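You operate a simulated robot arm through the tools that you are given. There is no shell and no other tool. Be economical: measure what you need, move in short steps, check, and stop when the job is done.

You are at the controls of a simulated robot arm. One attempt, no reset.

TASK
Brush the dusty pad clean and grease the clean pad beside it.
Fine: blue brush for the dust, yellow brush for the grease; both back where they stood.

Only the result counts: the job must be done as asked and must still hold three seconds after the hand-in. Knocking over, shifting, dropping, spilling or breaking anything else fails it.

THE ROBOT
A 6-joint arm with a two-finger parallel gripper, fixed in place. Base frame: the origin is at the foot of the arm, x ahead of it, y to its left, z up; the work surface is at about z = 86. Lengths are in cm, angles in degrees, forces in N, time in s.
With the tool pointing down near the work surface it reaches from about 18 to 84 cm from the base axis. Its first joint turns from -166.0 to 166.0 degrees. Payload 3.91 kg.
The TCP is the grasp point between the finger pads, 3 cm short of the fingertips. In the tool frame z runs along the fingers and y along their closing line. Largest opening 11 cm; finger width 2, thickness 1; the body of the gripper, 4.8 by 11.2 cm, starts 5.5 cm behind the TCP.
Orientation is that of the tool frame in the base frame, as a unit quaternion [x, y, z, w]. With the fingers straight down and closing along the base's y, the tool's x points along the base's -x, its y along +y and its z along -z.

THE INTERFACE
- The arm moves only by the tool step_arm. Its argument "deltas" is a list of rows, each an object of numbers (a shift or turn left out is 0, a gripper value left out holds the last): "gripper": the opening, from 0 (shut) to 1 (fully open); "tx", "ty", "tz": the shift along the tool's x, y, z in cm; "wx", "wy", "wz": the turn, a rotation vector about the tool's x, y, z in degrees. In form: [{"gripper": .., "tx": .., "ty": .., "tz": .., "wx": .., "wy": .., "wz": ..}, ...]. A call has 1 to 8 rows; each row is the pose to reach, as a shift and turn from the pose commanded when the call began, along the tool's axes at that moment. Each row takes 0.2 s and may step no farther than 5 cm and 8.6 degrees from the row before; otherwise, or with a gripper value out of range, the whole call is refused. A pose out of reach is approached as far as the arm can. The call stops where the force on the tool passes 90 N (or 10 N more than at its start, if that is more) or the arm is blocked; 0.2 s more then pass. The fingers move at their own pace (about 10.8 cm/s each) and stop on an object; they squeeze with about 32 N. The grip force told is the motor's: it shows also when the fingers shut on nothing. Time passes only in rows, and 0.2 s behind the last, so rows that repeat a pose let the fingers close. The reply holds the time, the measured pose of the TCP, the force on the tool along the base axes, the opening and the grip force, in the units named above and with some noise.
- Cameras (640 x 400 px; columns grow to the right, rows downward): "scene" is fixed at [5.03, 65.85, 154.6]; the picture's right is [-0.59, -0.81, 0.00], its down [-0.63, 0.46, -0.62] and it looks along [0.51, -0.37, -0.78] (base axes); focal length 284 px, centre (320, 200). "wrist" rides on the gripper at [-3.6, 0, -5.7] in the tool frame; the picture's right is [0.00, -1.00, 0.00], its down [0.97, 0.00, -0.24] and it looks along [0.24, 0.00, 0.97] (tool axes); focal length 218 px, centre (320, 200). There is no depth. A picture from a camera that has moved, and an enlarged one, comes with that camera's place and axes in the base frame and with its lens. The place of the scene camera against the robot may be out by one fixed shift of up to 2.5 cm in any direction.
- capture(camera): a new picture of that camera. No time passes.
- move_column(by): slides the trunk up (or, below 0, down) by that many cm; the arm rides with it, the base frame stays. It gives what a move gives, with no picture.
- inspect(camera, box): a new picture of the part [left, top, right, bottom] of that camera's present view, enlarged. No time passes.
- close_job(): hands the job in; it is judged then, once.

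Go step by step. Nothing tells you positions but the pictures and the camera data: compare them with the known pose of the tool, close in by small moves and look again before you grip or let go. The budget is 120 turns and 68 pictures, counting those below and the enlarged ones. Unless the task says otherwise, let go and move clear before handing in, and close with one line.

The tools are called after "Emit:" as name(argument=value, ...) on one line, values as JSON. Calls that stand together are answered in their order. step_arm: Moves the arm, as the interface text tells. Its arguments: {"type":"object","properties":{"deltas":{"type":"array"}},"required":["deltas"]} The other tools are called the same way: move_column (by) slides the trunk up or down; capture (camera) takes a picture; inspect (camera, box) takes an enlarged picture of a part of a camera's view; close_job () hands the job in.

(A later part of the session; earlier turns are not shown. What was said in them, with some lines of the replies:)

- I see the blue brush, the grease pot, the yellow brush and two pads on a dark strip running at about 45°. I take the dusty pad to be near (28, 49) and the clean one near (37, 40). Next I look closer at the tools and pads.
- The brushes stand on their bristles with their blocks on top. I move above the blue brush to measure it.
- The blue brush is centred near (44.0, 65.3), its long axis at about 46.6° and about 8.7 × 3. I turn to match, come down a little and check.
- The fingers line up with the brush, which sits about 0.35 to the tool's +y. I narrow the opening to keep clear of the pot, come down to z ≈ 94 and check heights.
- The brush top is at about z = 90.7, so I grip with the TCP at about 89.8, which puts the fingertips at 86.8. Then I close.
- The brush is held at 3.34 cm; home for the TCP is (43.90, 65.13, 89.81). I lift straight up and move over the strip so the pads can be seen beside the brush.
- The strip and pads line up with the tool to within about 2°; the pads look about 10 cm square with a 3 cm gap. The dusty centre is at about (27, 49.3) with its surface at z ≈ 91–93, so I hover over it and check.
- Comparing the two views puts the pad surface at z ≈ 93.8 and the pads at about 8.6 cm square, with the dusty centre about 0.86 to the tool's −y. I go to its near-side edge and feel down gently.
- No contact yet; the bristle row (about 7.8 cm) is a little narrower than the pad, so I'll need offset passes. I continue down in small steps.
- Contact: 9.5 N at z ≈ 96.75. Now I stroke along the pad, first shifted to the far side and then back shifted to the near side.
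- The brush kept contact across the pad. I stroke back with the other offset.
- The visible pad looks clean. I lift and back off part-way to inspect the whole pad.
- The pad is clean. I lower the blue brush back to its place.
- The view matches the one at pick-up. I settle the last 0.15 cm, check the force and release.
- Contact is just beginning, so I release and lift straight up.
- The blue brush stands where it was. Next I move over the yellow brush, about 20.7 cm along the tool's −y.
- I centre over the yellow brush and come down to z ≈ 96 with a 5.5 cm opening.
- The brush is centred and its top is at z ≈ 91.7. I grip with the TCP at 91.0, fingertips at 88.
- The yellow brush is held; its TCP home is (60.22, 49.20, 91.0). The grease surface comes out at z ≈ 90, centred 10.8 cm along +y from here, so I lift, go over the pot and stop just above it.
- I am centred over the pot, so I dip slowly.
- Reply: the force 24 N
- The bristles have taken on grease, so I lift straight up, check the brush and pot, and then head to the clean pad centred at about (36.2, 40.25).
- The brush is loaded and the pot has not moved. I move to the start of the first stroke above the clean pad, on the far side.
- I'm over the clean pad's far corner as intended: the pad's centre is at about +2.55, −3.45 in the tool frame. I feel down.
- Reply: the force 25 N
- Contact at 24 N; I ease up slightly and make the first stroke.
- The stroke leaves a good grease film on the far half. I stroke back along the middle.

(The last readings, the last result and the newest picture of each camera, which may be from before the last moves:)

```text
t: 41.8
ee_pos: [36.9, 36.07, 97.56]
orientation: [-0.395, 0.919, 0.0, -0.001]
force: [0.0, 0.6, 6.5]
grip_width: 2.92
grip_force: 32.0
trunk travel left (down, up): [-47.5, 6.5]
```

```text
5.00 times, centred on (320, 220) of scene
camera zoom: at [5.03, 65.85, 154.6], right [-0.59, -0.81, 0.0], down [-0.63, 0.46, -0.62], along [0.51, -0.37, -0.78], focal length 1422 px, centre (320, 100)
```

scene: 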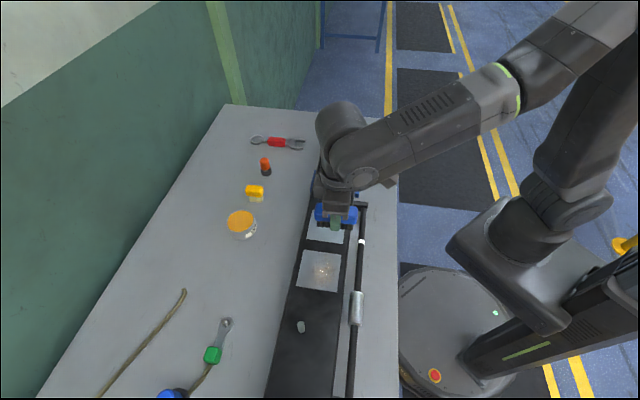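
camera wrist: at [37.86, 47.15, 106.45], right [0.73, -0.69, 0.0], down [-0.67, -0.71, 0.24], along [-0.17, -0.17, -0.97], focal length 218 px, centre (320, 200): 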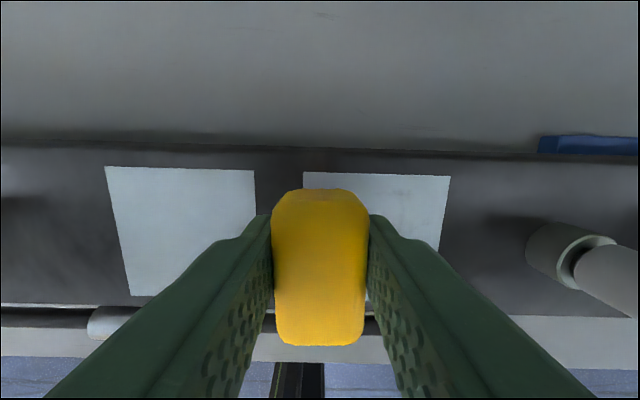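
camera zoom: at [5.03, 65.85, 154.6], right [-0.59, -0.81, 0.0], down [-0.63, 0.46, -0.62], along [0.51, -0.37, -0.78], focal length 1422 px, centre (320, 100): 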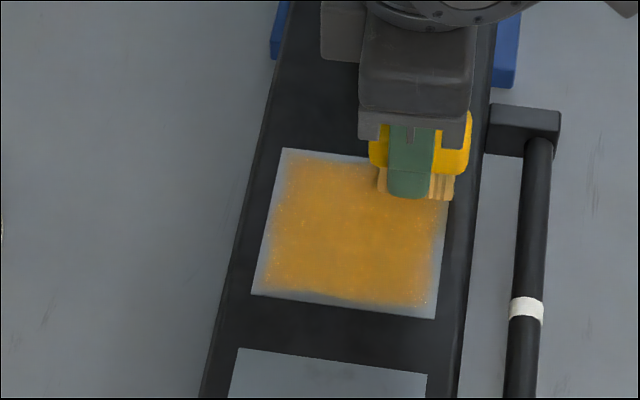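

Nearly full coverage. I run once around the edges to fill in the feathered border.

Emit:
step_arm(deltas=[{"tx": 0.4, "ty": -0.3}, {"tx": -1, "ty": -0.35}, {"tx": -2.5, "ty": -0.4}, {"tx": -4, "ty": -0.42}, {"tx": -5.4, "ty": -0.45}, {"tx": -5.45, "ty": 1.2}, {"tx": -5.5, "ty": 2.8}, {"tx": -5.55, "ty": 4.4}])

Emit:
step_arm(deltas=[{"tx": -0.05, "ty": 1.6}, {"tx": -0.1, "ty": 3.2}, {"tx": 1.4, "ty": 3.25}, {"tx": 2.9, "ty": 3.3}, {"tx": 4.4, "ty": 3.35}, {"tx": 5.8, "ty": 3.4}, {"tx": 5.85, "ty": 1.9}, {"tx": 5.9, "ty": 0.3}])

Emit:
inspect(camera="scene", box=[280, 180, 360, 260])

```text
t: 43.6
ee_pos: [37.41, 43.19, 97.68]
orientation: [-0.395, 0.919, 0.0, 0.0]
force: [-0.5, 0.5, 5.9]
grip_width: 2.93
grip_force: 31.3
trunk travel left (down, up): [-47.5, 6.5]
```

```text
t: 45.4
ee_pos: [33.46, 39.03, 97.72]
orientation: [-0.396, 0.918, -0.001, -0.001]
force: [0.7, -0.3, -1.1]
grip_width: 2.91
grip_force: 32.0
trunk travel left (down, up): [-47.5, 6.5]
```

```text
5.00 times, centred on (320, 220) of scene
camera zoom: at [5.03, 65.85, 154.6], right [-0.59, -0.81, 0.0], down [-0.63, 0.46, -0.62], along [0.51, -0.37, -0.78], focal length 1422 px, centre (320, 100)
```

zoom: 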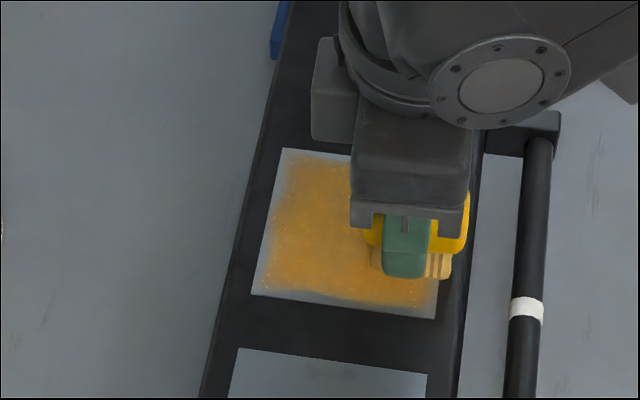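

Contact faded toward the end, so the brush may have crept up a little in the grip. I lift and check the pad and the brush.

Emit:
step_arm(deltas=[{"tz": -3}, {"tz": -5}, {"tx": -4, "tz": -6}, {"tx": -8, "tz": -6}, {"tx": -12, "tz": -6}, {"tx": -15, "tz": -6}, {"tx": -15, "tz": -6}])

Emit:
inspect(camera="scene", box=[280, 180, 360, 260])

Emit:
capture(camera="wrist")

Emit:
capture(camera="scene")

```text
t: 47.0
ee_pos: [43.64, 50.17, 103.74]
orientation: [-0.396, 0.918, 0.0, 0.0]
force: [0.5, -0.7, -0.3]
grip_width: 2.94
grip_force: 32.0
trunk travel left (down, up): [-47.5, 6.5]
```

```text
5.00 times, centred on (320, 220) of scene
camera zoom: at [5.03, 65.85, 154.6], right [-0.59, -0.81, 0.0], down [-0.63, 0.46, -0.62], along [0.51, -0.37, -0.78], focal length 1422 px, centre (320, 100)
```

zoom: 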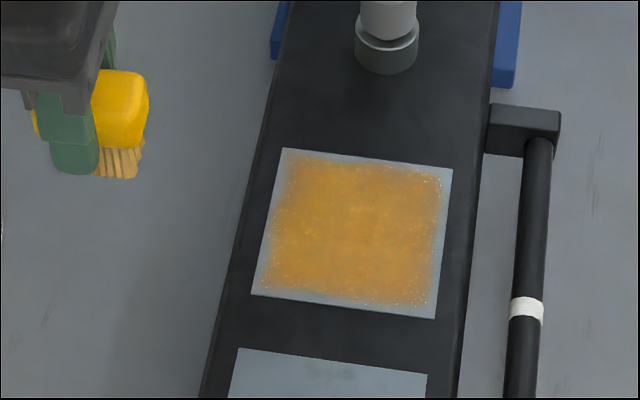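

```text
26 pictures are left
camera wrist: at [46.14, 52.9, 109.51], right [0.73, -0.69, 0.0], down [-0.67, -0.71, 0.24], along [-0.16, -0.17, -0.97], focal length 218 px, centre (320, 200)
```

wrist: 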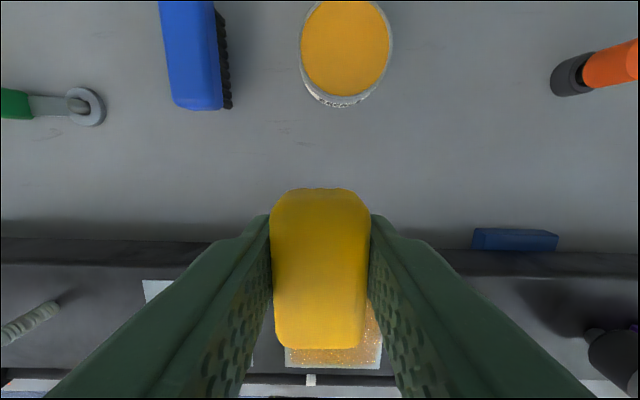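

```text
25 pictures are left
```

scene: 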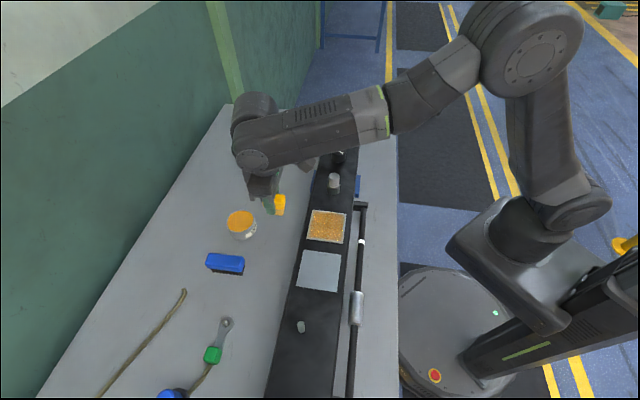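

The whole pad now carries an even grease film and the other pad stayed clean. I carry the yellow brush back above its home spot.

Emit:
step_arm(deltas=[{"tx": -2.7, "ty": -3.12}, {"tx": -5.4, "ty": -6.25}, {"tx": -8.1, "ty": -9.4}, {"tx": -10.78, "ty": -12.5}, {"tx": -10.78, "ty": -12.5, "tz": 4}, {"tx": -10.78, "ty": -12.5, "tz": 8}, {"tx": -10.78, "ty": -12.5, "tz": 11}, {"tx": -10.78, "ty": -12.5, "tz": 11}])

Emit:
capture(camera="wrist")

Emit:
inspect(camera="scene", box=[210, 160, 310, 250])

```text
t: 48.8
ee_pos: [60.29, 49.31, 92.56]
orientation: [-0.396, 0.918, 0.0, 0.0]
force: [-0.5, 0.5, 0.5]
grip_width: 2.92
grip_force: 32.5
trunk travel left (down, up): [-47.5, 6.5]
```

```text
24 pictures are left
camera wrist: at [62.78, 51.98, 98.4], right [0.73, -0.69, 0.0], down [-0.67, -0.71, 0.24], along [-0.16, -0.17, -0.97], focal length 218 px, centre (320, 200)
```

wrist: 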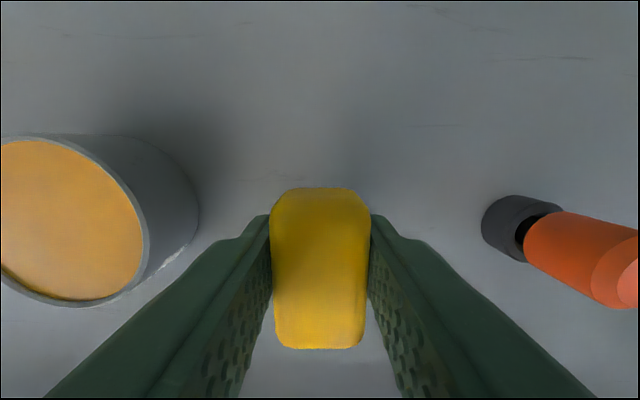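

```text
4.44 times, centred on (260, 205) of scene
camera zoom: at [5.03, 65.85, 154.6], right [-0.59, -0.81, 0.0], down [-0.63, 0.46, -0.62], along [0.51, -0.37, -0.78], focal length 1264 px, centre (587, 178)
```

zoom: 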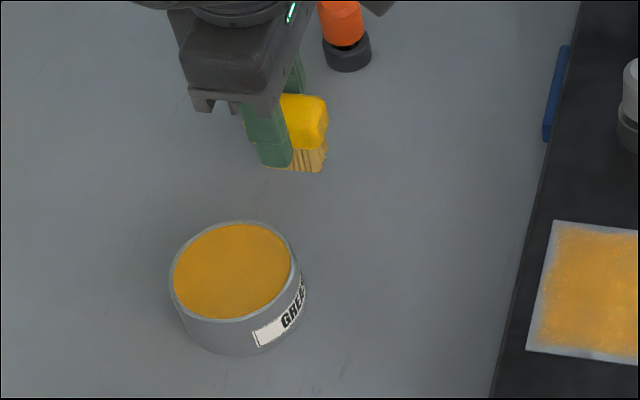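

I'm right above home, so I lower the rest gently, feeling for the table.

Emit:
step_arm(deltas=[{"tz": 0.8}, {"tz": 1.5}, {"tz": 1.7}, {"tz": 1.7}])

Emit:
step_arm(deltas=[{"tz": 0.15}, {"tz": 0.15}])

```text
t: 49.8
ee_pos: [60.25, 49.22, 91.06]
orientation: [-0.396, 0.918, 0.0, 0.0]
force: [-0.7, 0.5, -0.3]
grip_width: 2.92
grip_force: 32.0
trunk travel left (down, up): [-47.5, 6.5]
```

```text
t: 50.4
ee_pos: [60.24, 49.32, 90.83]
orientation: [-0.396, 0.918, 0.001, 0.0]
force: [0.1, -0.7, 0.5]
grip_width: 2.91
grip_force: 32.0
trunk travel left (down, up): [-47.5, 6.5]
```

Emit:
step_arm(deltas=[{"tz": 0.12}, {"tz": 0.12}])

```text
t: 51.0
ee_pos: [60.21, 49.21, 90.69]
orientation: [-0.396, 0.918, 0.0, 0.0]
force: [-0.6, 0.2, -0.7]
grip_width: 2.93
grip_force: 31.5
trunk travel left (down, up): [-47.5, 6.5]
```

Emit:
step_arm(deltas=[{"tz": 0.12}, {"tz": 0.12}])

```text
t: 51.6
ee_pos: [60.18, 49.28, 90.6]
orientation: [-0.395, 0.919, 0.001, 0.001]
force: [2.8, -0.2, 6.1]
grip_width: 2.93
grip_force: 31.5
trunk travel left (down, up): [-47.5, 6.5]
```

The brush has touched down, so I release and lift clear.

Emit:
step_arm(deltas=[{"gripper": 0.35, "tz": -0.05}, {"gripper": 0.5, "tz": -0.05}, {"gripper": 0.5, "tz": -0.05}, {"gripper": 0.5, "tz": -3}, {"gripper": 0.5, "tz": -7}, {"gripper": 0.5, "tz": -11}, {"gripper": 0.5, "tz": -15}, {"gripper": 0.5, "tz": -18}])

Emit:
capture(camera="wrist")

Emit:
capture(camera="scene")

Emit:
inspect(camera="scene", box=[190, 160, 360, 300])

```text
t: 53.4
ee_pos: [59.86, 49.22, 108.52]
orientation: [-0.396, 0.918, -0.001, 0.0]
force: [-0.4, 0.4, 0.0]
grip_width: 5.51
grip_force: 0.1
trunk travel left (down, up): [-47.5, 6.5]
```

```text
22 pictures are left
camera wrist: at [62.43, 51.79, 114.35], right [0.73, -0.69, 0.0], down [-0.67, -0.71, 0.24], along [-0.17, -0.17, -0.97], focal length 218 px, centre (320, 200)
```

wrist: 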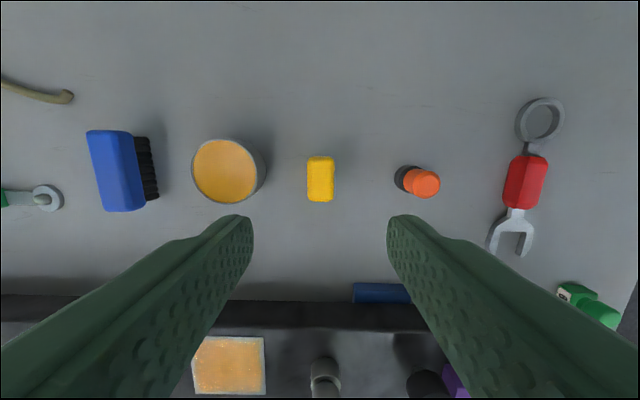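

```text
21 pictures are left
```

scene: 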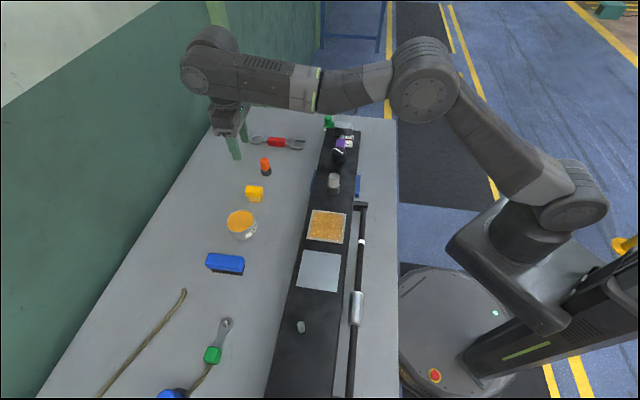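

```text
2.86 times, centred on (275, 230) of scene
camera zoom: at [5.03, 65.85, 154.6], right [-0.59, -0.81, 0.0], down [-0.63, 0.46, -0.62], along [0.51, -0.37, -0.78], focal length 813 px, centre (449, 114)
```

zoom: 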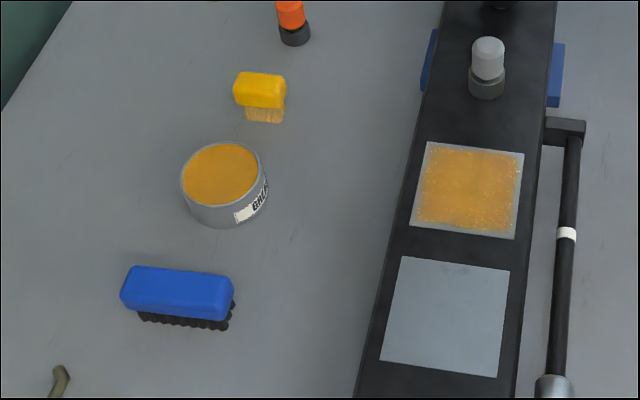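

Both brushes stand back within about 0.3 cm of their places. The dusty pad is clean, its neighbour is greased, nothing else has moved and the arm is clear, so I hand in.

Emit:
close_job()

```text
The job is handed in.
```

I brushed the dusty pad clean with the blue brush and greased the pad beside it with the yellow one; both brushes stand within about 0.3 cm of where they were, and a thin, lighter border shows at the edge of the grease.
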